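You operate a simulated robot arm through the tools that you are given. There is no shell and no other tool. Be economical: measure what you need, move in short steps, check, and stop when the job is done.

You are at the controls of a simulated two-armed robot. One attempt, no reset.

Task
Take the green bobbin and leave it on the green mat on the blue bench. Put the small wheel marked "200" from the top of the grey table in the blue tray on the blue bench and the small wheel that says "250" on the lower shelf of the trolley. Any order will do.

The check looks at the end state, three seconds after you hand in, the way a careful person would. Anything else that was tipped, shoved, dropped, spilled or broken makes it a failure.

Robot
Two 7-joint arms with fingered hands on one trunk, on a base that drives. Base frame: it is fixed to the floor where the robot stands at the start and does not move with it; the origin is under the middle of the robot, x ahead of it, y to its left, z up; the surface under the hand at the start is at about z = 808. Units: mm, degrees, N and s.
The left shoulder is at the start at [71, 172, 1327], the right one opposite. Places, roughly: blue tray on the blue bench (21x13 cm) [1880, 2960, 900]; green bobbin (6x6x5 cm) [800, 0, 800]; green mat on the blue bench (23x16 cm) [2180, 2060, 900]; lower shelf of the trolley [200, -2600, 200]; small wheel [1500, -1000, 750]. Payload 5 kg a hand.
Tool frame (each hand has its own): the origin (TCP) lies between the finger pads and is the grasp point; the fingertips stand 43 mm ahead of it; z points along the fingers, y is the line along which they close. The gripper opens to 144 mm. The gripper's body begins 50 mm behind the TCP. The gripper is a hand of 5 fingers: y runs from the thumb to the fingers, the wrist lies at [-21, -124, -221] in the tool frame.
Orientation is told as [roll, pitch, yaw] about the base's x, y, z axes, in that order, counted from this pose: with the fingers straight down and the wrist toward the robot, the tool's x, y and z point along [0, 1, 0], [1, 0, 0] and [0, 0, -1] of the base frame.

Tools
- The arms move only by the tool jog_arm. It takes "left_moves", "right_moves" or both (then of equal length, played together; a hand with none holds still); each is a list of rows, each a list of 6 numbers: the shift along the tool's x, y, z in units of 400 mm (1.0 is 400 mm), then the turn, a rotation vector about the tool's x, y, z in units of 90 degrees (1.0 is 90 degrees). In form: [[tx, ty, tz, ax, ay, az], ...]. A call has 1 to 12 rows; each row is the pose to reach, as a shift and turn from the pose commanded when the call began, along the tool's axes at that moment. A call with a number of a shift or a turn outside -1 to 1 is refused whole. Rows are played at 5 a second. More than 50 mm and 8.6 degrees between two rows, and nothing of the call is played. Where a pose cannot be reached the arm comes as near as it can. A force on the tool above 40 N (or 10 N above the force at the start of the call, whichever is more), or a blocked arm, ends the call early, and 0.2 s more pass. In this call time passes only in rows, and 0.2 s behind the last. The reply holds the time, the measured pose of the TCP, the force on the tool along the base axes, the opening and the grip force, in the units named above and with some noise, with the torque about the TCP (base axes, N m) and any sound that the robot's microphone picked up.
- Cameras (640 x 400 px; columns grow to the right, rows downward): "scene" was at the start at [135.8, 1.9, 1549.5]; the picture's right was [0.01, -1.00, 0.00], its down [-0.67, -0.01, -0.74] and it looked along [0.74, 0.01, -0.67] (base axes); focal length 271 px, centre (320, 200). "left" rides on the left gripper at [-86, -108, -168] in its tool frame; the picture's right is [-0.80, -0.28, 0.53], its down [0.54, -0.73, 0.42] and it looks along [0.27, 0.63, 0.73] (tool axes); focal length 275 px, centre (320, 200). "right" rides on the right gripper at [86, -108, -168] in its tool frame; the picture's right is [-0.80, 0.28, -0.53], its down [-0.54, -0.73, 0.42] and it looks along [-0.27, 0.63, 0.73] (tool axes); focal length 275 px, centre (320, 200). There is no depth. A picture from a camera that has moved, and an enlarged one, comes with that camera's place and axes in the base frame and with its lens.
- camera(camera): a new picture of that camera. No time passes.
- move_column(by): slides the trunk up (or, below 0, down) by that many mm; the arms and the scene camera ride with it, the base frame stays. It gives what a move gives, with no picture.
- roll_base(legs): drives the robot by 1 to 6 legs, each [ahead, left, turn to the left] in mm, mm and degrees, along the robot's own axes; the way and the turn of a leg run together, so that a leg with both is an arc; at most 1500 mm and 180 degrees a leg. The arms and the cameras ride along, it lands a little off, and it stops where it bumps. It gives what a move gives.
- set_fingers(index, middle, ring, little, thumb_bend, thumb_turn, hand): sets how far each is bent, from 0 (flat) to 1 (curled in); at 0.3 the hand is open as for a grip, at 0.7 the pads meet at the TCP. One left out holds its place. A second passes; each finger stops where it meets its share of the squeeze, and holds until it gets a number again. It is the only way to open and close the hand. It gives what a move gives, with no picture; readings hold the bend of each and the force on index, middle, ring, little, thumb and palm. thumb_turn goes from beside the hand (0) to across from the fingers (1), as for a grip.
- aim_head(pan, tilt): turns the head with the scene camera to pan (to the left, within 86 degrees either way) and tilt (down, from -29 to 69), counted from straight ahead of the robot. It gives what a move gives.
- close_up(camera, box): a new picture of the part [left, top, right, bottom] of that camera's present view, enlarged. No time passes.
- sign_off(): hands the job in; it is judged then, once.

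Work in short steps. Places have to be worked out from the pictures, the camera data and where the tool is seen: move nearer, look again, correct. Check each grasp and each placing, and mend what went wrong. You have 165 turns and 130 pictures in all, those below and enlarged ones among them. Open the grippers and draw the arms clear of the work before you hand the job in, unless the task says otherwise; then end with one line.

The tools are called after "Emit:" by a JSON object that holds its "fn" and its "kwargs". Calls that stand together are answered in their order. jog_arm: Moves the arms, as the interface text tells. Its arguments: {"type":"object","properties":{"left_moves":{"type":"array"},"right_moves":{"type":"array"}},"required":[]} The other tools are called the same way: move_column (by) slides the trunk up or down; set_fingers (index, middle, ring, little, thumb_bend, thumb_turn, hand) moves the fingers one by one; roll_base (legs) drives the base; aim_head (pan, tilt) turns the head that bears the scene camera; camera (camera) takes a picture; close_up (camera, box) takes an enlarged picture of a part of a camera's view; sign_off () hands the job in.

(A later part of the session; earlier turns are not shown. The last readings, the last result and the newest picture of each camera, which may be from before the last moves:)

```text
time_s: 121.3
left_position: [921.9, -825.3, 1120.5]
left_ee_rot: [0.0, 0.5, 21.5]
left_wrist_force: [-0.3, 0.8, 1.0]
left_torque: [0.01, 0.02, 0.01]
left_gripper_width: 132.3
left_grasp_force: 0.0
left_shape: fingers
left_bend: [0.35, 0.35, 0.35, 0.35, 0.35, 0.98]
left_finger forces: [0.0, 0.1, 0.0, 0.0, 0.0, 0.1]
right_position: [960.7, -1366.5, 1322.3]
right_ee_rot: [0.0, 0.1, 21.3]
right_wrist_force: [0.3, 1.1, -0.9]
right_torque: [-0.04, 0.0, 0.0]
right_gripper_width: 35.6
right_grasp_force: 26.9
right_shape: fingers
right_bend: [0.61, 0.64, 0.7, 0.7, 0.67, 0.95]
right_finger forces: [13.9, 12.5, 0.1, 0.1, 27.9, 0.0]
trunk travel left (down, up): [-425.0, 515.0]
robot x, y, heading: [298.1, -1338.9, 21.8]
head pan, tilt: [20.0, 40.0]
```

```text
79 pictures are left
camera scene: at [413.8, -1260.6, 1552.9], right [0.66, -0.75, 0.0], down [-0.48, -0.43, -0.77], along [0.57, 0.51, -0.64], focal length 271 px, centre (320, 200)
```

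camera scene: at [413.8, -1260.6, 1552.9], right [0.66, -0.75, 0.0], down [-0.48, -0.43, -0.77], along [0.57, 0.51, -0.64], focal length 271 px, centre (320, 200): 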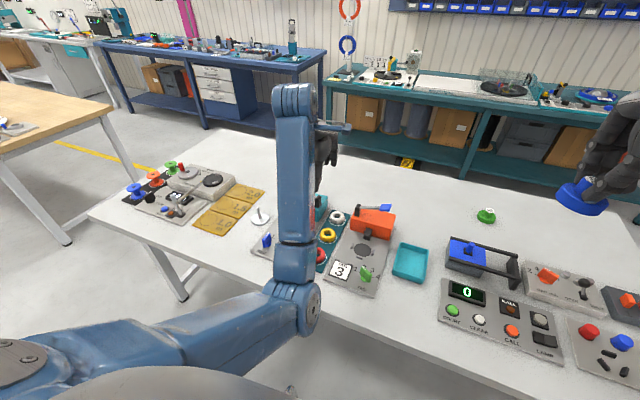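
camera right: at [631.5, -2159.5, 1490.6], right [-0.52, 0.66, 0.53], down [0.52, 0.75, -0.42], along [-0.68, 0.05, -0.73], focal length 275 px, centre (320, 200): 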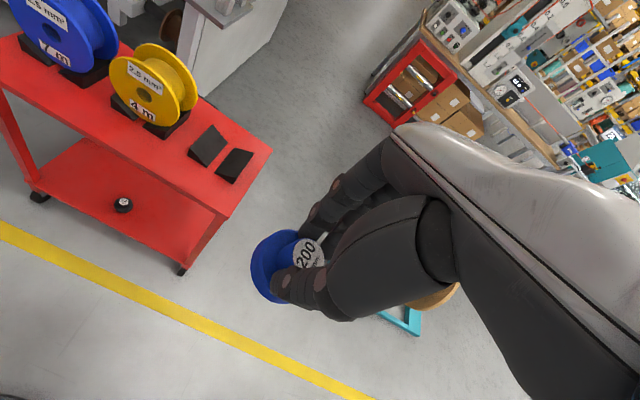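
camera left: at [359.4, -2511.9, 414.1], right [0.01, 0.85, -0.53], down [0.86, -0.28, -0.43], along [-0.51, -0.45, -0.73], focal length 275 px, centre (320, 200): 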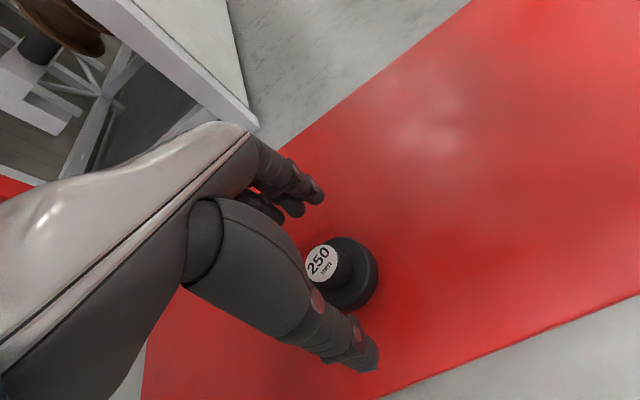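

Table layout is clear; bobbins are at the far left. I drive along to bring the green bobbin within the left hand's reach.

Emit:
{"fn": "roll_base", "kwargs": {"legs": [[180, 871, 0]]}}

Emit:
{"fn": "aim_head", "kwargs": {"pan": 10, "tilt": 48}}

Emit:
{"fn": "camera", "kwargs": {"camera": "scene"}}

Emit:
{"fn": "camera", "kwargs": {"camera": "left"}}

```text
time_s: 126.0
left_position: [778.1, 38.8, 1121.2]
left_ee_rot: [0.1, 0.5, 21.2]
left_wrist_force: [0.3, -0.2, -0.5]
left_torque: [0.02, 0.0, -0.03]
left_gripper_width: 132.1
left_grasp_force: 0.1
left_shape: fingers
left_bend: [0.35, 0.35, 0.35, 0.35, 0.35, 0.98]
left_finger forces: [0.0, 0.0, 0.1, 0.0, 0.0, 0.0]
right_position: [814.9, -503.7, 1320.5]
right_ee_rot: [0.1, 0.1, 21.2]
right_wrist_force: [-0.1, -0.5, -0.7]
right_torque: [-0.02, 0.0, 0.0]
right_gripper_width: 35.6
right_grasp_force: 27.3
right_shape: fingers
right_bend: [0.61, 0.64, 0.7, 0.7, 0.67, 0.95]
right_finger forces: [13.9, 12.6, 0.0, 0.1, 27.8, 0.0]
trunk travel left (down, up): [-425.0, 515.0]
robot x, y, heading: [152.0, -470.9, 21.1]
head pan, tilt: [20.0, 40.0]
```

```text
time_s: 126.7
left_position: [779.0, 38.3, 1122.5]
left_ee_rot: [0.0, 0.6, 21.3]
left_wrist_force: [-0.1, 0.1, 1.0]
left_torque: [-0.01, -0.02, -0.03]
left_gripper_width: 132.0
left_grasp_force: 0.0
left_shape: fingers
left_bend: [0.35, 0.35, 0.35, 0.35, 0.35, 0.98]
left_finger forces: [0.0, 0.0, 0.0, 0.0, 0.0, 0.0]
right_position: [814.3, -503.2, 1322.8]
right_ee_rot: [0.0, 0.0, 21.1]
right_wrist_force: [0.7, -0.2, -0.9]
right_torque: [-0.02, 0.01, 0.03]
right_gripper_width: 35.4
right_grasp_force: 26.7
right_shape: fingers
right_bend: [0.61, 0.64, 0.7, 0.7, 0.67, 0.95]
right_finger forces: [13.9, 12.6, 0.1, 0.0, 27.7, 0.0]
trunk travel left (down, up): [-425.0, 515.0]
robot x, y, heading: [155.0, -469.1, 21.2]
head pan, tilt: [10.0, 48.0]
```

```text
78 pictures are left
camera scene: at [271.7, -409.6, 1541.5], right [0.52, -0.86, 0.0], down [-0.64, -0.39, -0.67], along [0.57, 0.35, -0.74], focal length 271 px, centre (320, 200)
```

scene: 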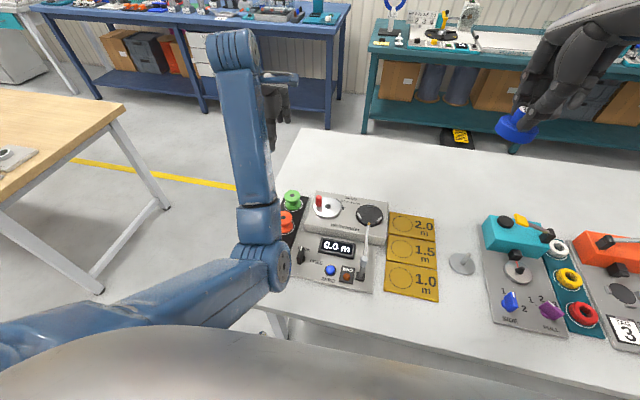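

```text
77 pictures are left
camera left: at [710.3, -80.3, 1291.6], right [0.02, -0.85, -0.53], down [-0.88, 0.24, -0.42], along [0.48, 0.47, -0.74], focal length 275 px, centre (320, 200)
```

left: 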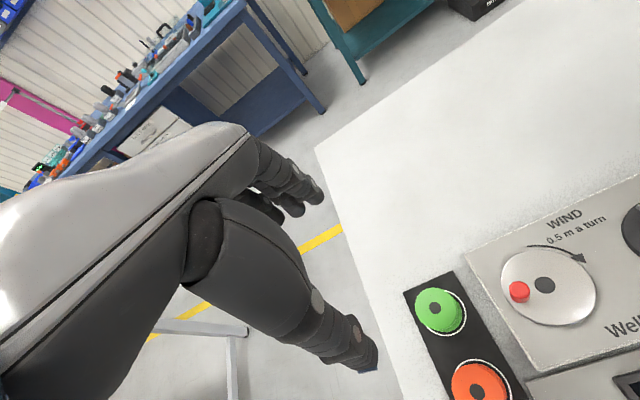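

The green bobbin is at about (769,4), orange at (677,−30). I turn the hand to yaw ≈42 so the thumb goes in the gap between orange and the machine, and come down to z≈955.

Emit:
{"fn": "jog_arm", "kwargs": {"left_moves": [[-0.02, -0.015, 0.02, 0, 0, -0.06], [-0.04, -0.03, 0.04, 0, 0, -0.12], [-0.06, -0.045, 0.1, 0, 0, -0.18], [-0.07, -0.052, 0.2, 0, 0, -0.233], [-0.07, -0.052, 0.3, 0, 0, -0.233], [-0.07, -0.052, 0.41, 0, 0, -0.233]]}}

Emit:
{"fn": "camera", "kwargs": {"camera": "left"}}

Emit:
{"fn": "close_up", "kwargs": {"camera": "scene", "box": [250, 150, 410, 290]}}

```text
time_s: 128.1
left_position: [769.9, 22.9, 975.6]
left_ee_rot: [0.5, -1.3, 43.0]
left_wrist_force: [-0.3, -0.2, -0.2]
left_torque: [-0.03, 0.03, 0.03]
left_gripper_width: 132.1
left_grasp_force: 0.0
left_shape: fingers
left_bend: [0.35, 0.35, 0.35, 0.35, 0.35, 0.98]
left_finger forces: [0.1, 0.0, 0.1, 0.1, 0.0, 0.1]
right_position: [815.5, -502.3, 1322.8]
right_ee_rot: [0.0, 0.1, 21.2]
right_wrist_force: [-0.3, 0.4, -0.8]
right_torque: [-0.06, -0.01, -0.01]
right_gripper_width: 35.6
right_grasp_force: 27.1
right_shape: fingers
right_bend: [0.61, 0.64, 0.7, 0.7, 0.67, 0.95]
right_finger forces: [13.8, 12.5, 0.0, 0.1, 28.0, 0.0]
trunk travel left (down, up): [-425.0, 515.0]
robot x, y, heading: [152.4, -470.6, 21.0]
head pan, tilt: [10.0, 48.0]
```

```text
76 pictures are left
camera left: at [748.4, -117.8, 1141.6], right [0.34, -0.76, -0.55], down [-0.9, -0.09, -0.43], along [0.28, 0.64, -0.71], focal length 275 px, centre (320, 200)
```

left: 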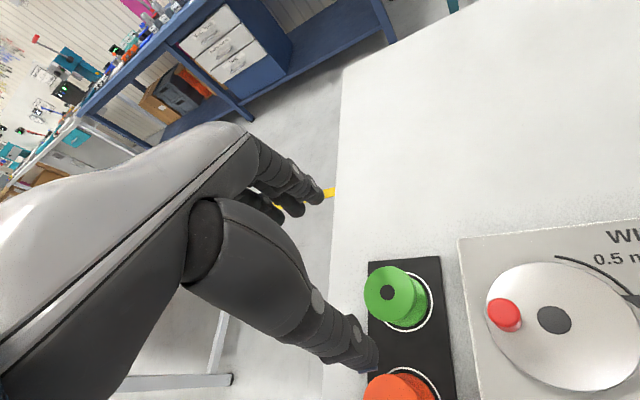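

```text
2.86 times, centred on (330, 220) of scene
camera zoom: at [271.8, -408.9, 1541.5], right [0.52, -0.86, 0.0], down [-0.64, -0.39, -0.67], along [0.57, 0.35, -0.74], focal length 774 px, centre (291, 143)
```

zoom: 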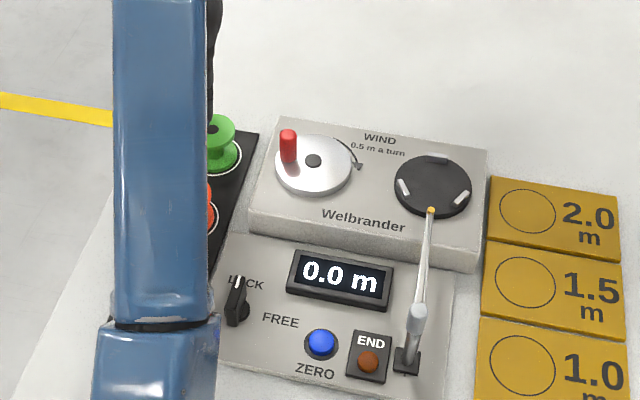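

The hand hasn't quite arrived; I let it settle with a null move.

Emit:
{"fn": "jog_arm", "kwargs": {"left_moves": [[0, 0, 0, 0, 0, 0], [0, 0, 0, 0, 0, 0]]}}

```text
time_s: 128.7
left_position: [769.4, 21.9, 974.8]
left_ee_rot: [0.7, -1.2, 42.8]
left_wrist_force: [0.5, 0.6, 1.0]
left_torque: [-0.02, 0.02, 0.03]
left_gripper_width: 132.0
left_grasp_force: 0.1
left_shape: fingers
left_bend: [0.35, 0.35, 0.35, 0.35, 0.35, 0.98]
left_finger forces: [0.1, 0.0, 0.0, 0.1, 0.0, 0.0]
right_position: [815.3, -502.0, 1322.6]
right_ee_rot: [0.0, 0.0, 21.2]
right_wrist_force: [0.2, 1.2, -1.2]
right_torque: [-0.02, 0.03, 0.02]
right_gripper_width: 35.5
right_grasp_force: 26.9
right_shape: fingers
right_bend: [0.61, 0.64, 0.7, 0.7, 0.67, 0.95]
right_finger forces: [13.9, 12.5, 0.1, 0.0, 27.9, 0.1]
trunk travel left (down, up): [-425.0, 515.0]
robot x, y, heading: [156.2, -471.1, 21.3]
head pan, tilt: [10.0, 48.0]
```

Try a direct correction: −14 mm along tool y, −12 along x.

Emit:
{"fn": "jog_arm", "kwargs": {"left_moves": [[-0.015, -0.018, 0, 0, 0, 0], [-0.031, -0.036, 0, 0, 0, 0], [-0.031, -0.036, 0, 0, 0, 0]]}}

```text
time_s: 129.7
left_position: [768.2, 22.6, 983.8]
left_ee_rot: [1.8, -2.5, 43.7]
left_wrist_force: [-0.2, 0.1, 0.4]
left_torque: [0.01, 0.0, 0.01]
left_gripper_width: 132.1
left_grasp_force: 0.0
left_shape: fingers
left_bend: [0.35, 0.35, 0.35, 0.35, 0.35, 0.98]
left_finger forces: [0.0, 0.0, 0.0, 0.0, 0.0, 0.0]
right_position: [814.1, -504.0, 1323.8]
right_ee_rot: [0.0, 0.1, 21.1]
right_wrist_force: [0.4, 0.4, -1.9]
right_torque: [-0.04, -0.03, 0.01]
right_gripper_width: 35.6
right_grasp_force: 26.9
right_shape: fingers
right_bend: [0.61, 0.64, 0.7, 0.7, 0.67, 0.95]
right_finger forces: [13.8, 12.5, 0.0, 0.1, 27.9, 0.0]
trunk travel left (down, up): [-425.0, 515.0]
robot x, y, heading: [156.1, -468.8, 21.3]
head pan, tilt: [10.0, 48.0]
stopped in row 3 (left hand): the arm was blocked; the commanded pose is now the measured one
```

The arm hits a joint limit with that yaw at this spot. I raise the hand, undo the turn, and instead turn the base by 19° so the hand is in line with it.

Emit:
{"fn": "jog_arm", "kwargs": {"left_moves": [[0, 0.02, -0.08, 0.007, -0.005, 0.06], [0, 0.05, -0.17, 0.014, -0.01, 0.12], [0, 0.08, -0.27, 0.02, -0.015, 0.18], [0, 0.1, -0.37, 0.028, -0.02, 0.25]]}}

Emit:
{"fn": "roll_base", "kwargs": {"legs": [[-25, -158, 0], [0, 0, 19]]}}

Emit:
{"fn": "camera", "kwargs": {"camera": "left"}}

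Emit:
{"fn": "camera", "kwargs": {"camera": "scene"}}

```text
time_s: 130.7
left_position: [793.2, 38.5, 1132.0]
left_ee_rot: [0.1, 0.5, 21.0]
left_wrist_force: [0.0, 0.6, -0.3]
left_torque: [-0.03, 0.02, -0.01]
left_gripper_width: 132.0
left_grasp_force: 0.1
left_shape: fingers
left_bend: [0.35, 0.35, 0.35, 0.35, 0.35, 0.98]
left_finger forces: [0.0, 0.0, 0.0, 0.0, 0.1, 0.0]
right_position: [816.1, -502.4, 1323.0]
right_ee_rot: [0.0, 0.0, 21.2]
right_wrist_force: [0.4, -0.3, -0.5]
right_torque: [-0.01, -0.01, 0.02]
right_gripper_width: 35.6
right_grasp_force: 26.6
right_shape: fingers
right_bend: [0.61, 0.64, 0.7, 0.7, 0.67, 0.95]
right_finger forces: [13.8, 12.5, 0.0, 0.1, 27.9, 0.0]
trunk travel left (down, up): [-425.0, 515.0]
robot x, y, heading: [152.9, -466.6, 21.3]
head pan, tilt: [10.0, 48.0]
```

```text
time_s: 133.2
left_position: [626.2, 62.7, 1133.1]
left_ee_rot: [0.1, 0.5, 40.1]
left_wrist_force: [-0.6, 0.5, 0.0]
left_torque: [-0.01, -0.01, 0.01]
left_gripper_width: 132.0
left_grasp_force: 0.1
left_shape: fingers
left_bend: [0.35, 0.35, 0.35, 0.35, 0.35, 0.98]
left_finger forces: [0.0, 0.0, 0.0, 0.0, 0.0, 0.0]
right_position: [822.9, -445.2, 1322.9]
right_ee_rot: [0.0, 0.2, 40.1]
right_wrist_force: [-0.9, 0.2, -0.4]
right_torque: [-0.04, 0.02, -0.01]
right_gripper_width: 35.7
right_grasp_force: 26.8
right_shape: fingers
right_bend: [0.61, 0.64, 0.7, 0.7, 0.67, 0.95]
right_finger forces: [13.9, 12.4, 0.0, 0.0, 27.6, 0.1]
trunk travel left (down, up): [-425.0, 515.0]
robot x, y, heading: [190.3, -625.2, 39.9]
head pan, tilt: [10.0, 48.0]
```

```text
74 pictures are left
camera left: at [600.5, -72.2, 1301.7], right [0.29, -0.79, -0.53], down [-0.91, -0.05, -0.42], along [0.3, 0.61, -0.74], focal length 275 px, centre (320, 200)
```

left: 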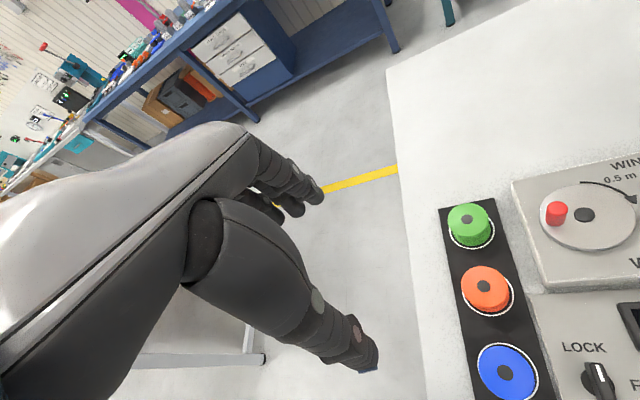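

```text
73 pictures are left
camera scene: at [279.9, -532.6, 1541.4], right [0.77, -0.64, 0.0], down [-0.48, -0.57, -0.67], along [0.43, 0.51, -0.74], focal length 271 px, centre (320, 200)
```

scene: 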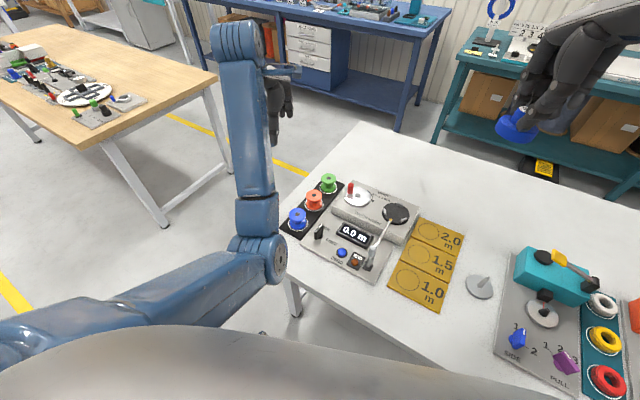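

Bobbin at about (769,2). Move over it at height, then down to ~960.

Emit:
{"fn": "jog_arm", "kwargs": {"left_moves": [[-0.087, 0.044, 0, 0, 0, 0], [-0.174, 0.088, 0, 0, 0, 0], [-0.26, 0.132, 0, 0, 0, 0], [-0.345, 0.175, 0.03, 0, 0, 0], [-0.345, 0.175, 0.13, 0, 0, 0], [-0.345, 0.175, 0.23, 0, 0, 0], [-0.345, 0.175, 0.33, 0, 0, 0], [-0.345, 0.175, 0.42, 0, 0, 0]]}}

Emit:
{"fn": "camera", "kwargs": {"camera": "left"}}

Emit:
{"fn": "close_up", "kwargs": {"camera": "scene", "box": [270, 130, 430, 270]}}

```text
time_s: 135.0
left_position: [768.3, 2.5, 965.2]
left_ee_rot: [0.1, 0.4, 40.1]
left_wrist_force: [-0.2, -0.6, 0.5]
left_torque: [0.01, 0.05, -0.03]
left_gripper_width: 132.4
left_grasp_force: 0.1
left_shape: fingers
left_bend: [0.35, 0.35, 0.35, 0.35, 0.35, 0.98]
left_finger forces: [0.0, 0.0, 0.0, 0.0, 0.0, 0.0]
right_position: [822.7, -443.0, 1322.7]
right_ee_rot: [0.0, 0.1, 40.1]
right_wrist_force: [-1.1, 0.4, -1.1]
right_torque: [-0.01, -0.02, 0.03]
right_gripper_width: 35.6
right_grasp_force: 26.7
right_shape: fingers
right_bend: [0.61, 0.64, 0.7, 0.7, 0.67, 0.95]
right_finger forces: [13.9, 12.5, 0.1, 0.1, 27.8, 0.0]
trunk travel left (down, up): [-425.0, 515.0]
robot x, y, heading: [189.2, -627.6, 40.2]
head pan, tilt: [10.0, 48.0]
```

```text
72 pictures are left
camera left: at [742.2, -131.9, 1134.4], right [0.29, -0.79, -0.53], down [-0.91, -0.05, -0.42], along [0.3, 0.61, -0.74], focal length 275 px, centre (320, 200)
```

left: 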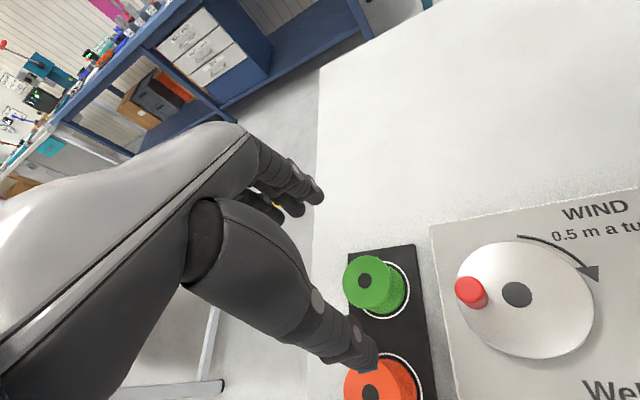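

```text
2.86 times, centred on (350, 200) of scene
camera zoom: at [279.5, -531.7, 1541.5], right [0.77, -0.64, 0.0], down [-0.48, -0.57, -0.67], along [0.43, 0.51, -0.74], focal length 774 px, centre (234, 200)
```

zoom: 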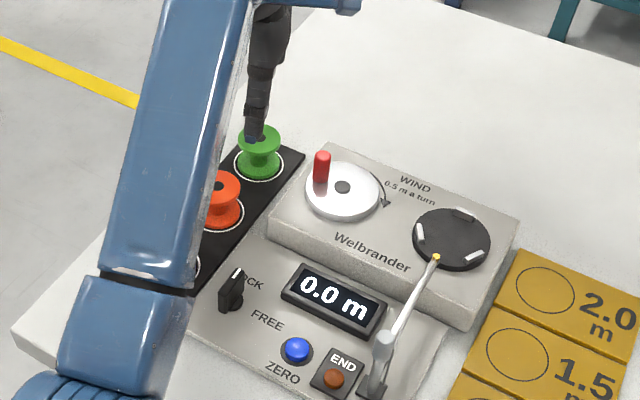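

Aligned. I narrow the hand to ~88 mm so the thumb clears the orange bobbin, then descend.

Emit:
{"fn": "set_fingers", "kwargs": {"hand": "left", "index": 0.47, "middle": 0.47, "ring": 0.35, "little": 0.35, "thumb_bend": 0.47}}

Emit:
{"fn": "jog_arm", "kwargs": {"left_moves": [[-0.002, -0.001, 0.09, 0, 0, 0], [-0.002, -0.001, 0.15, 0, 0, 0]]}}

Emit:
{"fn": "camera", "kwargs": {"camera": "left"}}

Emit:
{"fn": "close_up", "kwargs": {"camera": "scene", "box": [290, 130, 390, 220]}}

```text
time_s: 136.0
left_position: [767.6, 2.8, 964.4]
left_ee_rot: [0.2, 0.6, 40.1]
left_wrist_force: [-0.1, -1.2, 0.0]
left_torque: [-0.01, -0.02, 0.0]
left_gripper_width: 90.2
left_grasp_force: 0.0
left_shape: fingers
left_bend: [0.47, 0.47, 0.35, 0.35, 0.47, 0.98]
left_finger forces: [0.0, 0.0, 0.1, 0.0, 0.0, 0.1]
right_position: [823.3, -443.6, 1322.8]
right_ee_rot: [-0.1, 0.1, 40.0]
right_wrist_force: [-0.6, 0.5, -1.6]
right_torque: [-0.02, -0.02, -0.02]
right_gripper_width: 35.7
right_grasp_force: 26.8
right_shape: fingers
right_bend: [0.61, 0.64, 0.7, 0.7, 0.67, 0.95]
right_finger forces: [13.8, 12.5, 0.1, 0.0, 27.6, 0.0]
trunk travel left (down, up): [-425.0, 515.0]
robot x, y, heading: [188.3, -623.8, 40.1]
head pan, tilt: [10.0, 48.0]
```

```text
time_s: 136.6
left_position: [769.6, 3.1, 902.9]
left_ee_rot: [0.3, 0.5, 40.2]
left_wrist_force: [0.2, 0.1, -0.2]
left_torque: [-0.01, 0.02, -0.01]
left_gripper_width: 90.0
left_grasp_force: 0.1
left_shape: fingers
left_bend: [0.47, 0.47, 0.35, 0.35, 0.47, 0.98]
left_finger forces: [0.1, 0.1, 0.0, 0.0, 0.1, 0.1]
right_position: [823.6, -443.4, 1323.0]
right_ee_rot: [0.0, 0.0, 40.2]
right_wrist_force: [0.4, -0.4, -0.8]
right_torque: [0.0, -0.01, 0.01]
right_gripper_width: 35.3
right_grasp_force: 27.3
right_shape: fingers
right_bend: [0.61, 0.64, 0.7, 0.7, 0.67, 0.95]
right_finger forces: [13.8, 12.5, 0.1, 0.0, 27.6, 0.1]
trunk travel left (down, up): [-425.0, 515.0]
robot x, y, heading: [187.5, -626.6, 40.3]
head pan, tilt: [10.0, 48.0]
```

```text
70 pictures are left
camera left: at [742.3, -133.5, 1073.1], right [0.29, -0.79, -0.53], down [-0.91, -0.05, -0.42], along [0.3, 0.61, -0.74], focal length 275 px, centre (320, 200)
```

left: 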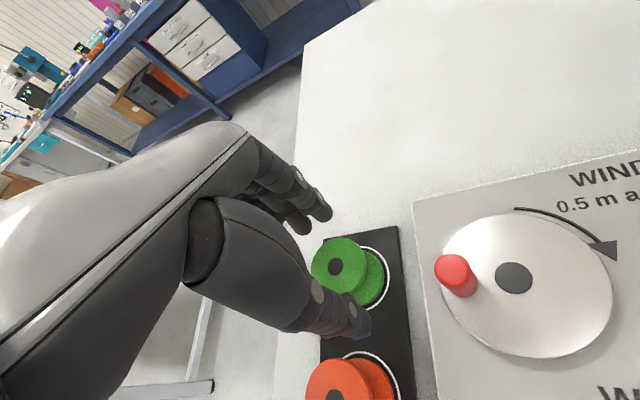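

```text
4.44 times, centred on (340, 175) of scene
camera zoom: at [280.0, -532.5, 1541.4], right [0.77, -0.64, 0.0], down [-0.48, -0.57, -0.67], along [0.43, 0.51, -0.74], focal length 1204 px, centre (231, 311)
```

zoom: 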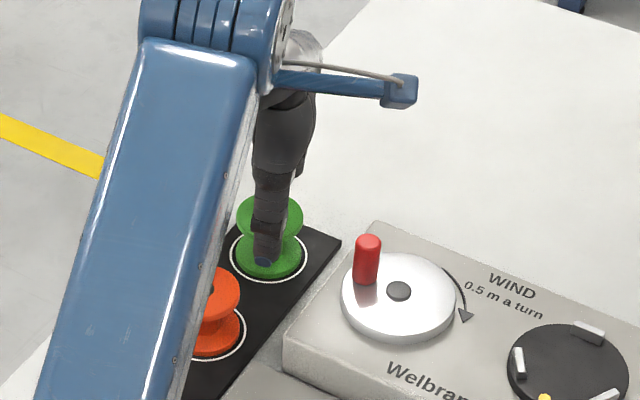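

Well aligned. Lower to z≈860 and close.

Emit:
{"fn": "jog_arm", "kwargs": {"left_moves": [[0, -0.005, 0.05, 0, 0, 0], [0, -0.005, 0.107, 0, 0, 0]]}}

Emit:
{"fn": "set_fingers", "kwargs": {"hand": "left", "index": 0.7, "middle": 0.7, "thumb_bend": 0.7}}

Emit:
{"fn": "camera", "kwargs": {"camera": "left"}}

Emit:
{"fn": "close_up", "kwargs": {"camera": "scene", "box": [290, 130, 390, 220]}}

```text
time_s: 137.2
left_position: [767.1, -0.4, 859.5]
left_ee_rot: [0.3, 0.5, 40.1]
left_wrist_force: [-0.5, -0.3, 0.3]
left_torque: [-0.02, 0.01, 0.0]
left_gripper_width: 90.1
left_grasp_force: 0.0
left_shape: fingers
left_bend: [0.47, 0.47, 0.35, 0.35, 0.47, 0.98]
left_finger forces: [0.0, 0.0, 0.0, 0.0, 0.1, 0.0]
right_position: [822.6, -444.2, 1322.9]
right_ee_rot: [0.0, 0.1, 40.1]
right_wrist_force: [0.0, 0.9, -0.7]
right_torque: [-0.01, -0.01, 0.03]
right_gripper_width: 35.6
right_grasp_force: 27.1
right_shape: fingers
right_bend: [0.61, 0.64, 0.7, 0.7, 0.67, 0.95]
right_finger forces: [13.8, 12.5, 0.0, 0.0, 27.6, 0.0]
trunk travel left (down, up): [-425.0, 515.0]
robot x, y, heading: [187.9, -625.0, 40.4]
head pan, tilt: [10.0, 48.0]
```

```text
time_s: 138.2
left_position: [766.5, 0.3, 859.8]
left_ee_rot: [0.3, 0.5, 40.1]
left_wrist_force: [2.1, 2.2, 6.3]
left_torque: [0.26, -0.14, -0.06]
left_gripper_width: 38.0
left_grasp_force: 20.5
left_shape: fingers
left_bend: [0.63, 0.63, 0.35, 0.35, 0.62, 0.96]
left_finger forces: [9.9, 11.9, 0.0, 0.1, 19.5, 0.0]
right_position: [821.5, -444.3, 1322.9]
right_ee_rot: [0.0, 0.0, 40.1]
right_wrist_force: [-0.2, -0.3, -1.0]
right_torque: [-0.01, 0.0, 0.01]
right_gripper_width: 35.6
right_grasp_force: 27.4
right_shape: fingers
right_bend: [0.61, 0.64, 0.7, 0.7, 0.67, 0.95]
right_finger forces: [13.8, 12.5, 0.0, 0.0, 27.8, 0.1]
trunk travel left (down, up): [-425.0, 515.0]
robot x, y, heading: [189.6, -626.4, 40.4]
head pan, tilt: [10.0, 48.0]
```

```text
68 pictures are left
camera left: at [740.7, -135.8, 1030.1], right [0.29, -0.79, -0.53], down [-0.91, -0.05, -0.42], along [0.3, 0.61, -0.74], focal length 275 px, centre (320, 200)
```

left: 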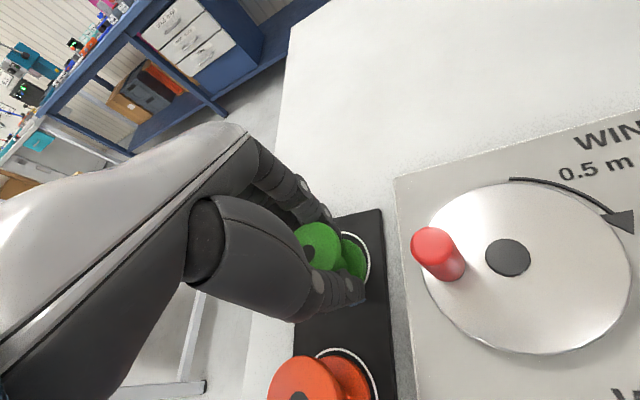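

```text
4.44 times, centred on (340, 175) of scene
camera zoom: at [279.6, -533.2, 1541.5], right [0.77, -0.64, 0.0], down [-0.48, -0.57, -0.67], along [0.43, 0.51, -0.74], focal length 1204 px, centre (231, 311)
```

zoom: 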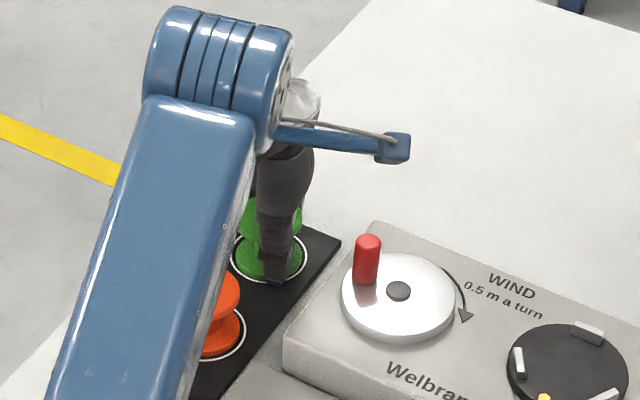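

Gripped around the waist (38 mm). Tighten a bit and lift.

Emit:
{"fn": "set_fingers", "kwargs": {"hand": "left", "index": 0.78, "middle": 0.78, "thumb_bend": 0.78}}

Emit:
{"fn": "jog_arm", "kwargs": {"left_moves": [[0, 0, -0.05, 0, 0, 0], [0, 0, -0.12, 0, 0, 0], [0, 0, -0.22, 0, 0, 0], [0, 0, -0.33, 0, 0, 0], [0, 0, -0.44, 0, 0, 0], [0, 0, -0.55, 0, 0, 0], [0, 0, -0.66, 0, 0, 0]]}}

Emit:
{"fn": "camera", "kwargs": {"camera": "left"}}

Emit:
{"fn": "camera", "kwargs": {"camera": "scene"}}

```text
time_s: 139.2
left_position: [766.1, 0.1, 859.3]
left_ee_rot: [0.2, 0.4, 40.1]
left_wrist_force: [-0.2, -0.3, 6.9]
left_torque: [0.2, 0.04, 0.02]
left_gripper_width: 32.8
left_grasp_force: 30.2
left_shape: fingers
left_bend: [0.59, 0.62, 0.35, 0.35, 0.68, 0.96]
left_finger forces: [13.4, 13.5, 0.0, 0.1, 34.8, 0.0]
right_position: [823.5, -443.8, 1325.0]
right_ee_rot: [-0.1, 0.1, 40.2]
right_wrist_force: [0.5, 0.6, -0.8]
right_torque: [0.0, -0.01, 0.04]
right_gripper_width: 35.6
right_grasp_force: 26.5
right_shape: fingers
right_bend: [0.61, 0.64, 0.7, 0.7, 0.67, 0.95]
right_finger forces: [13.9, 12.4, 0.0, 0.1, 27.8, 0.0]
trunk travel left (down, up): [-425.0, 515.0]
robot x, y, heading: [188.7, -629.9, 40.1]
head pan, tilt: [10.0, 48.0]
```

```text
time_s: 140.8
left_position: [767.2, -1.0, 1121.8]
left_ee_rot: [0.2, 0.6, 40.1]
left_wrist_force: [0.5, 0.9, -0.2]
left_torque: [0.05, -0.01, -0.01]
left_gripper_width: 32.9
left_grasp_force: 28.2
left_shape: fingers
left_bend: [0.59, 0.62, 0.35, 0.35, 0.68, 0.96]
left_finger forces: [13.7, 11.6, 0.0, 0.0, 31.3, 0.1]
right_position: [823.0, -444.0, 1322.4]
right_ee_rot: [0.0, 0.0, 40.1]
right_wrist_force: [-0.3, -0.6, -1.3]
right_torque: [0.01, -0.02, -0.02]
right_gripper_width: 35.2
right_grasp_force: 27.0
right_shape: fingers
right_bend: [0.61, 0.64, 0.7, 0.7, 0.67, 0.95]
right_finger forces: [13.8, 12.5, 0.0, 0.0, 27.9, 0.1]
trunk travel left (down, up): [-425.0, 515.0]
robot x, y, heading: [194.4, -624.9, 40.1]
head pan, tilt: [10.0, 48.0]
```

```text
66 pictures are left
camera left: at [740.7, -136.7, 1291.9], right [0.29, -0.79, -0.53], down [-0.91, -0.05, -0.41], along [0.3, 0.6, -0.74], focal length 275 px, centre (320, 200)
```

left: 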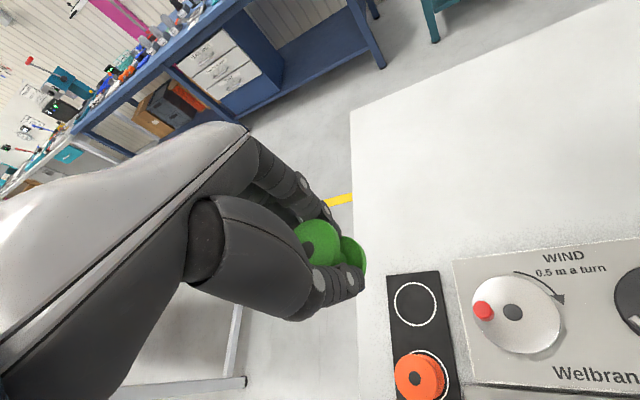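

```text
65 pictures are left
camera scene: at [279.7, -533.5, 1541.4], right [0.77, -0.64, 0.0], down [-0.48, -0.57, -0.67], along [0.43, 0.51, -0.74], focal length 271 px, centre (320, 200)
```

scene: 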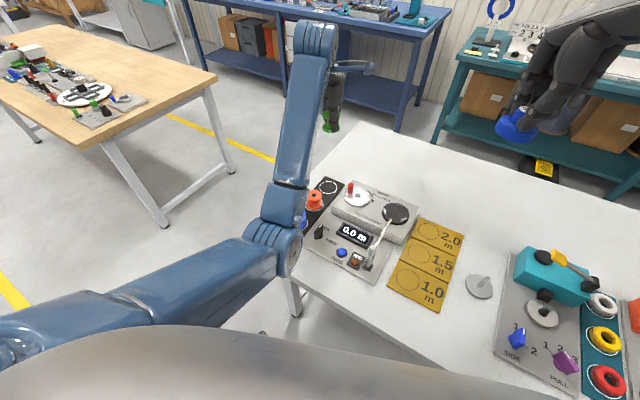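

Bobbin is held, orange and blue undisturbed. Retract the left hand a bit, then drive round the table's end toward the blue bench, facing it.

Emit:
{"fn": "jog_arm", "kwargs": {"left_moves": [[0.05, -0.08, 0, 0, 0, 0], [0.1, -0.16, 0, 0, 0, 0], [0.15, -0.24, 0, 0, 0, 0], [0.2, -0.32, 0, 0, 0, 0]]}}

Emit:
{"fn": "roll_base", "kwargs": {"legs": [[-80, 0, 0], [0, 0, -23], [0, 1080, 0], [1300, 0, 0]]}}

Emit:
{"fn": "aim_head", "kwargs": {"pan": 0, "tilt": 30}}

Emit:
{"fn": "camera", "kwargs": {"camera": "scene"}}

```text
time_s: 141.8
left_position: [616.4, -21.6, 1126.9]
left_ee_rot: [0.5, 0.5, 40.1]
left_wrist_force: [-0.2, -1.2, -0.6]
left_torque: [0.08, 0.04, 0.0]
left_gripper_width: 32.8
left_grasp_force: 27.5
left_shape: fingers
left_bend: [0.59, 0.62, 0.35, 0.35, 0.68, 0.96]
left_finger forces: [13.5, 11.4, 0.1, 0.0, 30.5, 0.1]
right_position: [825.5, -447.8, 1322.1]
right_ee_rot: [0.2, 0.0, 40.1]
right_wrist_force: [0.6, -0.9, -1.1]
right_torque: [0.09, 0.02, 0.02]
right_gripper_width: 35.5
right_grasp_force: 27.2
right_shape: fingers
right_bend: [0.61, 0.64, 0.7, 0.7, 0.67, 0.95]
right_finger forces: [13.8, 12.5, 0.0, 0.0, 27.9, 0.0]
trunk travel left (down, up): [-425.0, 515.0]
robot x, y, heading: [190.0, -624.5, 40.2]
head pan, tilt: [10.0, 48.0]
```

```text
time_s: 155.4
left_position: [1704.9, 1103.4, 1125.9]
left_ee_rot: [0.2, 0.5, 15.6]
left_wrist_force: [0.0, -0.6, -1.0]
left_torque: [-0.01, 0.01, -0.02]
left_gripper_width: 32.8
left_grasp_force: 27.4
left_shape: fingers
left_bend: [0.59, 0.62, 0.35, 0.35, 0.68, 0.96]
left_finger forces: [13.4, 11.2, 0.1, 0.0, 30.0, 0.0]
right_position: [1717.6, 632.0, 1321.7]
right_ee_rot: [-0.1, 0.1, 15.6]
right_wrist_force: [0.2, -0.3, -1.0]
right_torque: [0.01, -0.01, 0.01]
right_gripper_width: 35.4
right_grasp_force: 27.2
right_shape: fingers
right_bend: [0.61, 0.64, 0.7, 0.7, 0.67, 0.95]
right_finger forces: [13.7, 12.5, 0.0, 0.1, 27.9, 0.0]
trunk travel left (down, up): [-425.0, 515.0]
robot x, y, heading: [1065.9, 729.0, 15.6]
head pan, tilt: [10.0, 48.0]
```

```text
time_s: 156.2
left_position: [1705.8, 1103.6, 1125.1]
left_ee_rot: [0.3, 0.5, 15.7]
left_wrist_force: [-0.6, -0.4, -0.5]
left_torque: [0.04, -0.05, 0.0]
left_gripper_width: 32.8
left_grasp_force: 27.5
left_shape: fingers
left_bend: [0.59, 0.62, 0.35, 0.35, 0.68, 0.96]
left_finger forces: [13.5, 11.3, 0.1, 0.1, 30.1, 0.1]
right_position: [1717.5, 632.8, 1322.6]
right_ee_rot: [0.0, 0.1, 15.8]
right_wrist_force: [0.6, 0.5, -0.8]
right_torque: [0.02, 0.01, -0.02]
right_gripper_width: 35.5
right_grasp_force: 27.2
right_shape: fingers
right_bend: [0.61, 0.64, 0.7, 0.7, 0.67, 0.95]
right_finger forces: [13.7, 12.5, 0.0, 0.0, 27.9, 0.0]
trunk travel left (down, up): [-425.0, 515.0]
robot x, y, heading: [1061.1, 730.6, 15.8]
head pan, tilt: [0.0, 30.0]
```

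```text
64 pictures are left
camera scene: at [1202.1, 767.8, 1568.1], right [0.27, -0.96, 0.0], down [-0.48, -0.14, -0.87], along [0.83, 0.23, -0.5], focal length 271 px, centre (320, 200)
```

scene: 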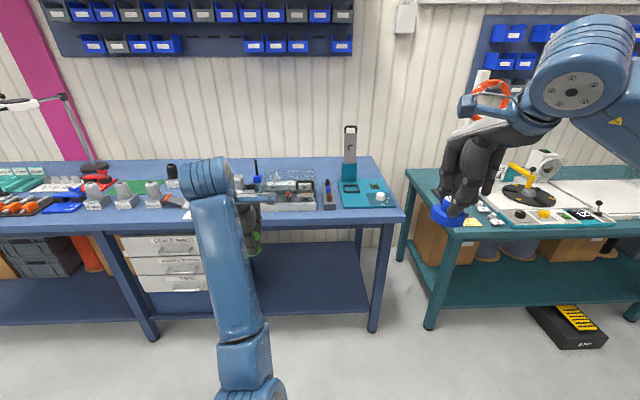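

I'm in the gap. Forward 380 mm, then slide left toward the mat.

Emit:
{"fn": "roll_base", "kwargs": {"legs": [[380, 0, 1], [0, 720, 0]]}}

Emit:
{"fn": "aim_head", "kwargs": {"pan": 15, "tilt": 40}}

Emit:
{"fn": "camera", "kwargs": {"camera": "scene"}}

```text
time_s: 162.1
left_position: [1860.7, 1897.3, 1125.0]
left_ee_rot: [0.2, 0.5, 16.1]
left_wrist_force: [0.1, 0.5, -1.0]
left_torque: [-0.02, 0.0, 0.0]
left_gripper_width: 32.6
left_grasp_force: 27.7
left_shape: fingers
left_bend: [0.59, 0.62, 0.35, 0.35, 0.68, 0.96]
left_finger forces: [13.5, 11.2, 0.1, 0.0, 30.2, 0.1]
right_position: [1876.3, 1427.0, 1322.8]
right_ee_rot: [0.0, 0.2, 16.0]
right_wrist_force: [0.5, 0.5, -0.9]
right_torque: [-0.02, 0.0, 0.03]
right_gripper_width: 35.2
right_grasp_force: 27.8
right_shape: fingers
right_bend: [0.61, 0.64, 0.7, 0.7, 0.67, 0.95]
right_finger forces: [13.7, 12.5, 0.1, 0.0, 28.2, 0.1]
trunk travel left (down, up): [-425.0, 515.0]
robot x, y, heading: [1220.7, 1516.6, 16.3]
head pan, tilt: [0.0, 30.0]
```

```text
time_s: 162.9
left_position: [1859.5, 1898.8, 1126.0]
left_ee_rot: [0.3, 0.5, 16.2]
left_wrist_force: [0.0, 0.0, 0.1]
left_torque: [0.0, -0.04, -0.01]
left_gripper_width: 32.6
left_grasp_force: 27.7
left_shape: fingers
left_bend: [0.59, 0.62, 0.35, 0.35, 0.68, 0.96]
left_finger forces: [13.5, 11.2, 0.0, 0.0, 30.0, 0.0]
right_position: [1876.3, 1427.6, 1322.9]
right_ee_rot: [0.1, 0.1, 16.0]
right_wrist_force: [-0.3, 0.4, -1.2]
right_torque: [-0.01, 0.01, 0.0]
right_gripper_width: 35.4
right_grasp_force: 26.6
right_shape: fingers
right_bend: [0.61, 0.64, 0.7, 0.7, 0.67, 0.95]
right_finger forces: [13.8, 12.4, 0.0, 0.1, 28.1, 0.0]
trunk travel left (down, up): [-425.0, 515.0]
robot x, y, heading: [1222.4, 1518.6, 16.2]
head pan, tilt: [15.0, 40.0]
```

```text
63 pictures are left
camera scene: at [1345.5, 1577.2, 1552.9], right [0.52, -0.86, 0.0], down [-0.55, -0.33, -0.77], along [0.66, 0.4, -0.64], focal length 271 px, centre (320, 200)
```

scene: 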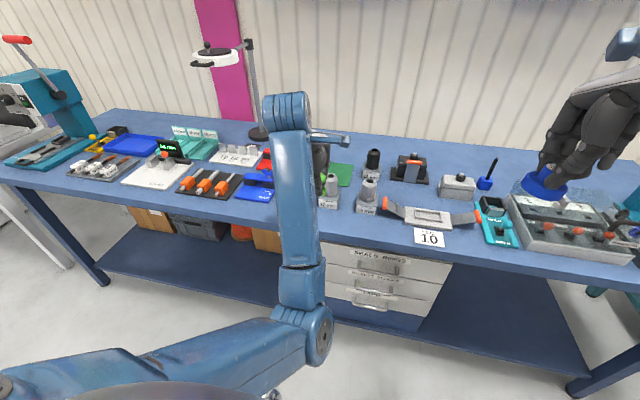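

The mat is behind my left arm; the tray is the blue one at far left. View from the left hand camera and a zoom.

Emit:
{"fn": "camera", "kwargs": {"camera": "left"}}

Emit:
{"fn": "close_up", "kwargs": {"camera": "scene", "box": [180, 100, 440, 260]}}

```text
62 pictures are left
camera left: at [1781.0, 1785.8, 1295.0], right [-0.06, -0.84, -0.54], down [-0.85, 0.32, -0.41], along [0.52, 0.43, -0.74], focal length 275 px, centre (320, 200)
```

left: 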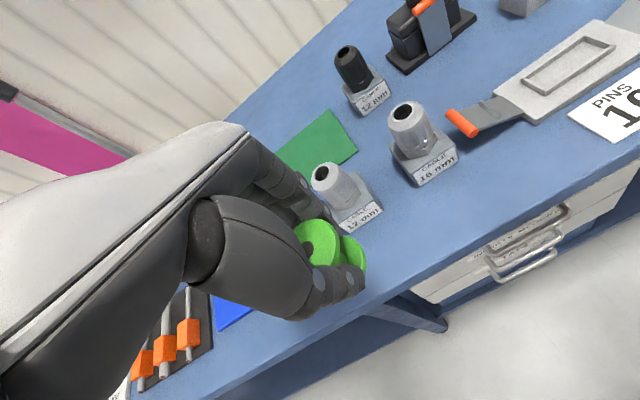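

```text
2.46 times, centred on (310, 180) of scene
camera zoom: at [1345.5, 1577.2, 1552.9], right [0.52, -0.86, 0.0], down [-0.55, -0.33, -0.77], along [0.66, 0.4, -0.64], focal length 667 px, centre (345, 249)
```

zoom: 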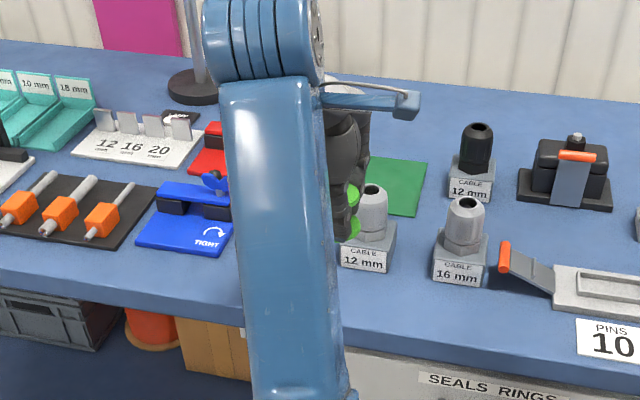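

The mat spans n 2614–2775; its centre is about (2190,2070), with a grey cylinder in front of its right half. I aim for (2184,2086). Move the base ahead so the left hand comes over it at height.

Emit:
{"fn": "roll_base", "kwargs": {"legs": [[330, 70, 0]]}}

Emit:
{"fn": "camera", "kwargs": {"camera": "left"}}

Emit:
{"fn": "camera", "kwargs": {"camera": "scene"}}

```text
time_s: 165.1
left_position: [2150.8, 2057.7, 1125.9]
left_ee_rot: [0.3, 0.4, 16.3]
left_wrist_force: [0.6, 0.1, -0.2]
left_torque: [0.01, 0.01, 0.02]
left_gripper_width: 32.6
left_grasp_force: 27.4
left_shape: fingers
left_bend: [0.59, 0.62, 0.35, 0.35, 0.68, 0.96]
left_finger forces: [13.5, 11.1, 0.0, 0.0, 30.2, 0.0]
right_position: [2167.4, 1587.6, 1324.1]
right_ee_rot: [0.0, 0.0, 16.3]
right_wrist_force: [0.0, -0.7, 0.2]
right_torque: [-0.02, 0.0, 0.02]
right_gripper_width: 35.2
right_grasp_force: 27.3
right_shape: fingers
right_bend: [0.61, 0.64, 0.7, 0.7, 0.67, 0.95]
right_finger forces: [13.8, 12.7, 0.0, 0.0, 28.1, 0.1]
trunk travel left (down, up): [-425.0, 515.0]
robot x, y, heading: [1511.0, 1676.1, 16.2]
head pan, tilt: [15.0, 40.0]
```

```text
60 pictures are left
camera left: at [2071.8, 1945.2, 1295.5], right [-0.05, -0.84, -0.54], down [-0.85, 0.32, -0.42], along [0.52, 0.43, -0.74], focal length 275 px, centre (320, 200)
```

left: 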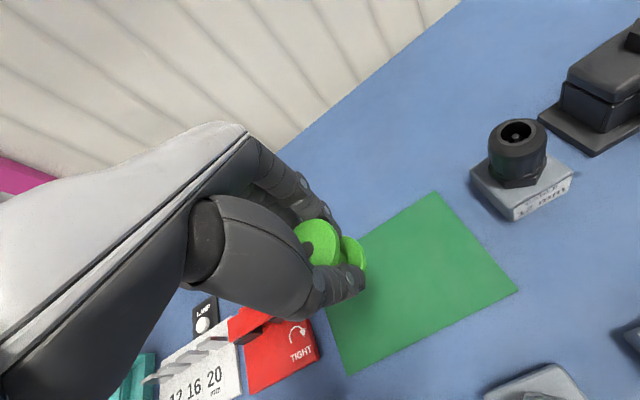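

```text
59 pictures are left
camera scene: at [1636.9, 1735.3, 1553.0], right [0.52, -0.85, 0.0], down [-0.55, -0.33, -0.77], along [0.65, 0.4, -0.64], focal length 271 px, centre (320, 200)
```

scene: 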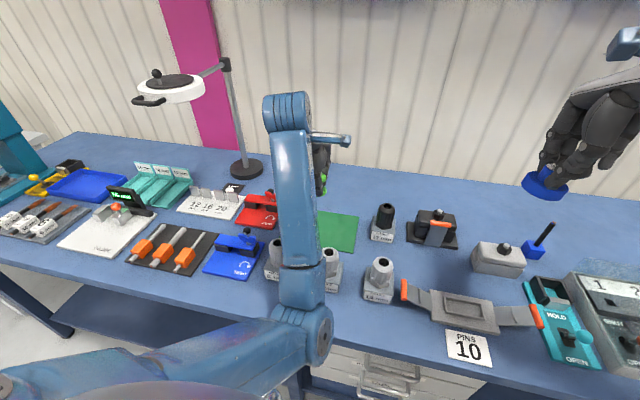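

Mat centre comes out at (2177,2061), 27 mm ahead of the hand. Shift and lower to z≈985, then look.

Emit:
{"fn": "jog_arm", "kwargs": {"left_moves": [[-0.008, 0.068, 0.02, 0, 0, 0], [-0.008, 0.068, 0.13, 0, 0, 0], [-0.008, 0.068, 0.24, 0, 0, 0], [-0.008, 0.068, 0.345, 0, 0, 0]]}}

Emit:
{"fn": "camera", "kwargs": {"camera": "left"}}

Emit:
{"fn": "close_up", "kwargs": {"camera": "scene", "box": [220, 160, 420, 310]}}

```text
time_s: 166.1
left_position: [2175.4, 2063.9, 989.7]
left_ee_rot: [0.3, 0.3, 16.4]
left_wrist_force: [0.4, 0.3, -1.2]
left_torque: [0.0, 0.04, -0.01]
left_gripper_width: 32.8
left_grasp_force: 27.2
left_shape: fingers
left_bend: [0.59, 0.62, 0.35, 0.35, 0.68, 0.96]
left_finger forces: [13.5, 11.2, 0.1, 0.0, 29.8, 0.0]
right_position: [2168.3, 1588.5, 1323.1]
right_ee_rot: [0.1, 0.1, 16.3]
right_wrist_force: [0.3, 0.5, -0.6]
right_torque: [-0.05, -0.02, -0.01]
right_gripper_width: 35.0
right_grasp_force: 27.3
right_shape: fingers
right_bend: [0.61, 0.64, 0.7, 0.7, 0.67, 0.95]
right_finger forces: [13.8, 12.5, 0.0, 0.0, 28.2, 0.0]
trunk travel left (down, up): [-425.0, 515.0]
robot x, y, heading: [1513.6, 1675.0, 16.2]
head pan, tilt: [15.0, 40.0]
```

```text
58 pictures are left
camera left: at [2097.4, 1949.8, 1159.0], right [-0.05, -0.84, -0.54], down [-0.85, 0.32, -0.42], along [0.52, 0.44, -0.73], focal length 275 px, centre (320, 200)
```

left: 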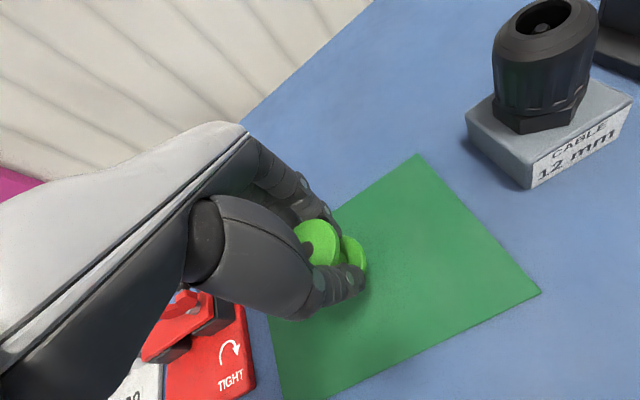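

```text
2.67 times, centred on (320, 235) of scene
camera zoom: at [1637.6, 1736.2, 1553.0], right [0.52, -0.85, 0.0], down [-0.55, -0.34, -0.77], along [0.65, 0.4, -0.64], focal length 722 px, centre (320, 107)
```

zoom: 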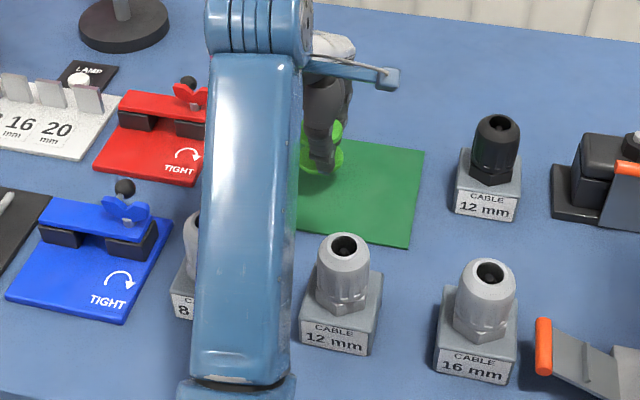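

Over the mat. Lower in fine steps to contact.

Emit:
{"fn": "jog_arm", "kwargs": {"left_moves": [[0, 0, 0.035, 0, 0, 0], [0, 0, 0.06, 0, 0, 0], [0, 0, 0.07, 0, 0, 0], [0, 0, 0.078, 0, 0, 0], [0, 0, 0.085, 0, 0, 0], [0, 0, 0.092, 0, 0, 0], [0, 0, 0.099, 0, 0, 0], [0, 0, 0.106, 0, 0, 0]]}}

Emit:
{"fn": "close_up", "kwargs": {"camera": "left", "box": [260, 180, 420, 320]}}

```text
time_s: 167.8
left_position: [2177.1, 2063.2, 954.6]
left_ee_rot: [0.2, -0.6, 16.3]
left_wrist_force: [-10.7, -5.8, 22.9]
left_torque: [0.25, 0.36, 0.23]
left_gripper_width: 32.5
left_grasp_force: 41.8
left_shape: fingers
left_bend: [0.59, 0.62, 0.35, 0.35, 0.68, 0.94]
left_finger forces: [12.6, 18.1, 0.1, 0.0, 53.6, 0.0]
right_position: [2167.3, 1585.7, 1323.6]
right_ee_rot: [-0.1, -0.1, 16.3]
right_wrist_force: [0.6, 1.0, -2.5]
right_torque: [-0.08, 0.01, -0.01]
right_gripper_width: 35.2
right_grasp_force: 27.1
right_shape: fingers
right_bend: [0.61, 0.64, 0.7, 0.7, 0.67, 0.95]
right_finger forces: [13.6, 12.5, 0.0, 0.1, 28.3, 0.0]
trunk travel left (down, up): [-425.0, 515.0]
robot x, y, heading: [1511.6, 1677.6, 16.5]
head pan, tilt: [15.0, 40.0]
stopped in row 8 (left hand): the force on the tool passed its limit at 43 N (the readings are from after the stop); the commanded pose is now the measured one
```

```text
2.86 times, centred on (340, 250) of left
camera zoom: at [2096.8, 1949.2, 1122.8], right [-0.04, -0.84, -0.54], down [-0.85, 0.32, -0.43], along [0.53, 0.44, -0.73], focal length 786 px, centre (263, 57)
```

zoom: 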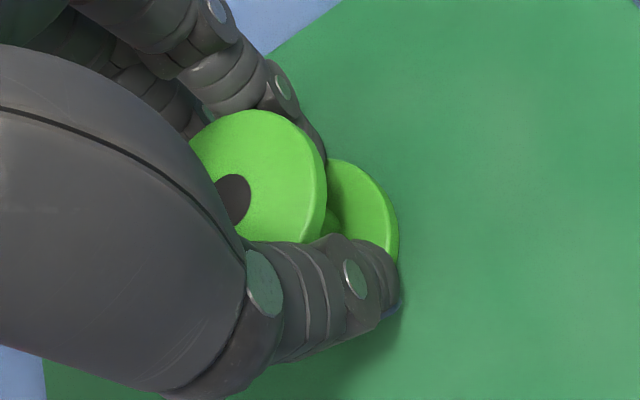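

Contact at z≈954 as expected. Ease up 3 mm, then release in stages.

Emit:
{"fn": "jog_arm", "kwargs": {"left_moves": [[0, 0, -0.008, 0, 0, 0]]}}

Emit:
{"fn": "set_fingers", "kwargs": {"hand": "left", "index": 0.57, "middle": 0.57, "thumb_bend": 0.6}}

Emit:
{"fn": "set_fingers", "kwargs": {"hand": "left", "index": 0.4, "middle": 0.4, "thumb_bend": 0.4}}

Emit:
{"fn": "camera", "kwargs": {"camera": "left"}}

```text
time_s: 168.2
left_position: [2177.2, 2062.8, 955.8]
left_ee_rot: [0.2, -0.2, 16.3]
left_wrist_force: [-5.2, -2.8, 14.5]
left_torque: [0.21, 0.15, 0.12]
left_gripper_width: 32.5
left_grasp_force: 38.4
left_shape: fingers
left_bend: [0.59, 0.62, 0.35, 0.35, 0.68, 0.95]
left_finger forces: [13.9, 17.2, 0.0, 0.0, 46.4, 0.0]
right_position: [2167.5, 1585.7, 1323.5]
right_ee_rot: [0.0, 0.0, 16.3]
right_wrist_force: [-0.1, -0.1, -1.4]
right_torque: [-0.03, 0.03, -0.01]
right_gripper_width: 35.2
right_grasp_force: 27.8
right_shape: fingers
right_bend: [0.61, 0.64, 0.7, 0.7, 0.67, 0.95]
right_finger forces: [13.8, 12.7, 0.0, 0.0, 28.3, 0.0]
trunk travel left (down, up): [-425.0, 515.0]
robot x, y, heading: [1516.0, 1674.9, 16.3]
head pan, tilt: [15.0, 40.0]
```

```text
time_s: 169.2
left_position: [2179.3, 2062.9, 954.2]
left_ee_rot: [0.2, -0.1, 16.3]
left_wrist_force: [-0.7, 0.1, -0.5]
left_torque: [0.01, -0.02, -0.01]
left_gripper_width: 50.7
left_grasp_force: 0.5
left_shape: fingers
left_bend: [0.56, 0.56, 0.35, 0.35, 0.6, 0.97]
left_finger forces: [0.1, 0.0, 0.0, 0.0, 0.6, 0.0]
right_position: [2168.5, 1586.7, 1322.2]
right_ee_rot: [0.0, 0.1, 16.2]
right_wrist_force: [0.3, 1.0, -0.5]
right_torque: [0.02, -0.02, 0.02]
right_gripper_width: 35.3
right_grasp_force: 27.5
right_shape: fingers
right_bend: [0.61, 0.64, 0.7, 0.7, 0.67, 0.95]
right_finger forces: [13.8, 12.6, 0.0, 0.0, 28.4, 0.1]
trunk travel left (down, up): [-425.0, 515.0]
robot x, y, heading: [1515.7, 1678.6, 16.6]
head pan, tilt: [15.0, 40.0]
```

```text
time_s: 170.2
left_position: [2178.3, 2063.6, 954.4]
left_ee_rot: [0.2, 0.0, 16.3]
left_wrist_force: [-0.7, -0.5, -0.3]
left_torque: [0.01, 0.0, -0.01]
left_gripper_width: 114.2
left_grasp_force: 0.0
left_shape: fingers
left_bend: [0.4, 0.4, 0.35, 0.35, 0.4, 0.97]
left_finger forces: [0.0, 0.0, 0.1, 0.0, 0.0, 0.0]
right_position: [2168.8, 1586.1, 1322.3]
right_ee_rot: [0.0, 0.2, 16.3]
right_wrist_force: [-1.2, -0.4, -0.6]
right_torque: [-0.02, 0.01, 0.0]
right_gripper_width: 35.1
right_grasp_force: 27.5
right_shape: fingers
right_bend: [0.61, 0.64, 0.7, 0.7, 0.67, 0.95]
right_finger forces: [13.7, 12.6, 0.0, 0.0, 28.3, 0.0]
trunk travel left (down, up): [-425.0, 515.0]
robot x, y, heading: [1516.3, 1673.6, 16.2]
head pan, tilt: [15.0, 40.0]
```

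```text
55 pictures are left
camera left: at [2098.4, 1950.0, 1122.6], right [-0.05, -0.84, -0.54], down [-0.85, 0.32, -0.42], along [0.53, 0.44, -0.73], focal length 275 px, centre (320, 200)
```

left: 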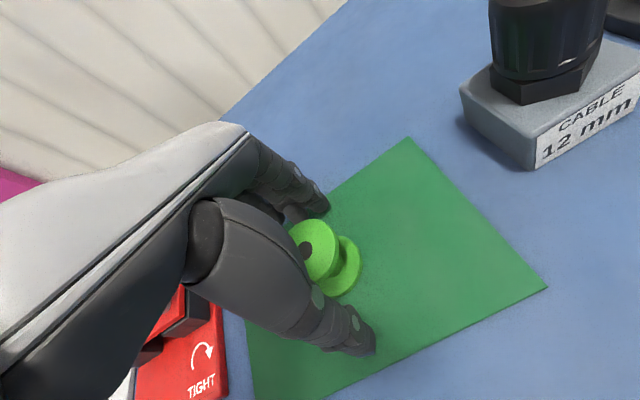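

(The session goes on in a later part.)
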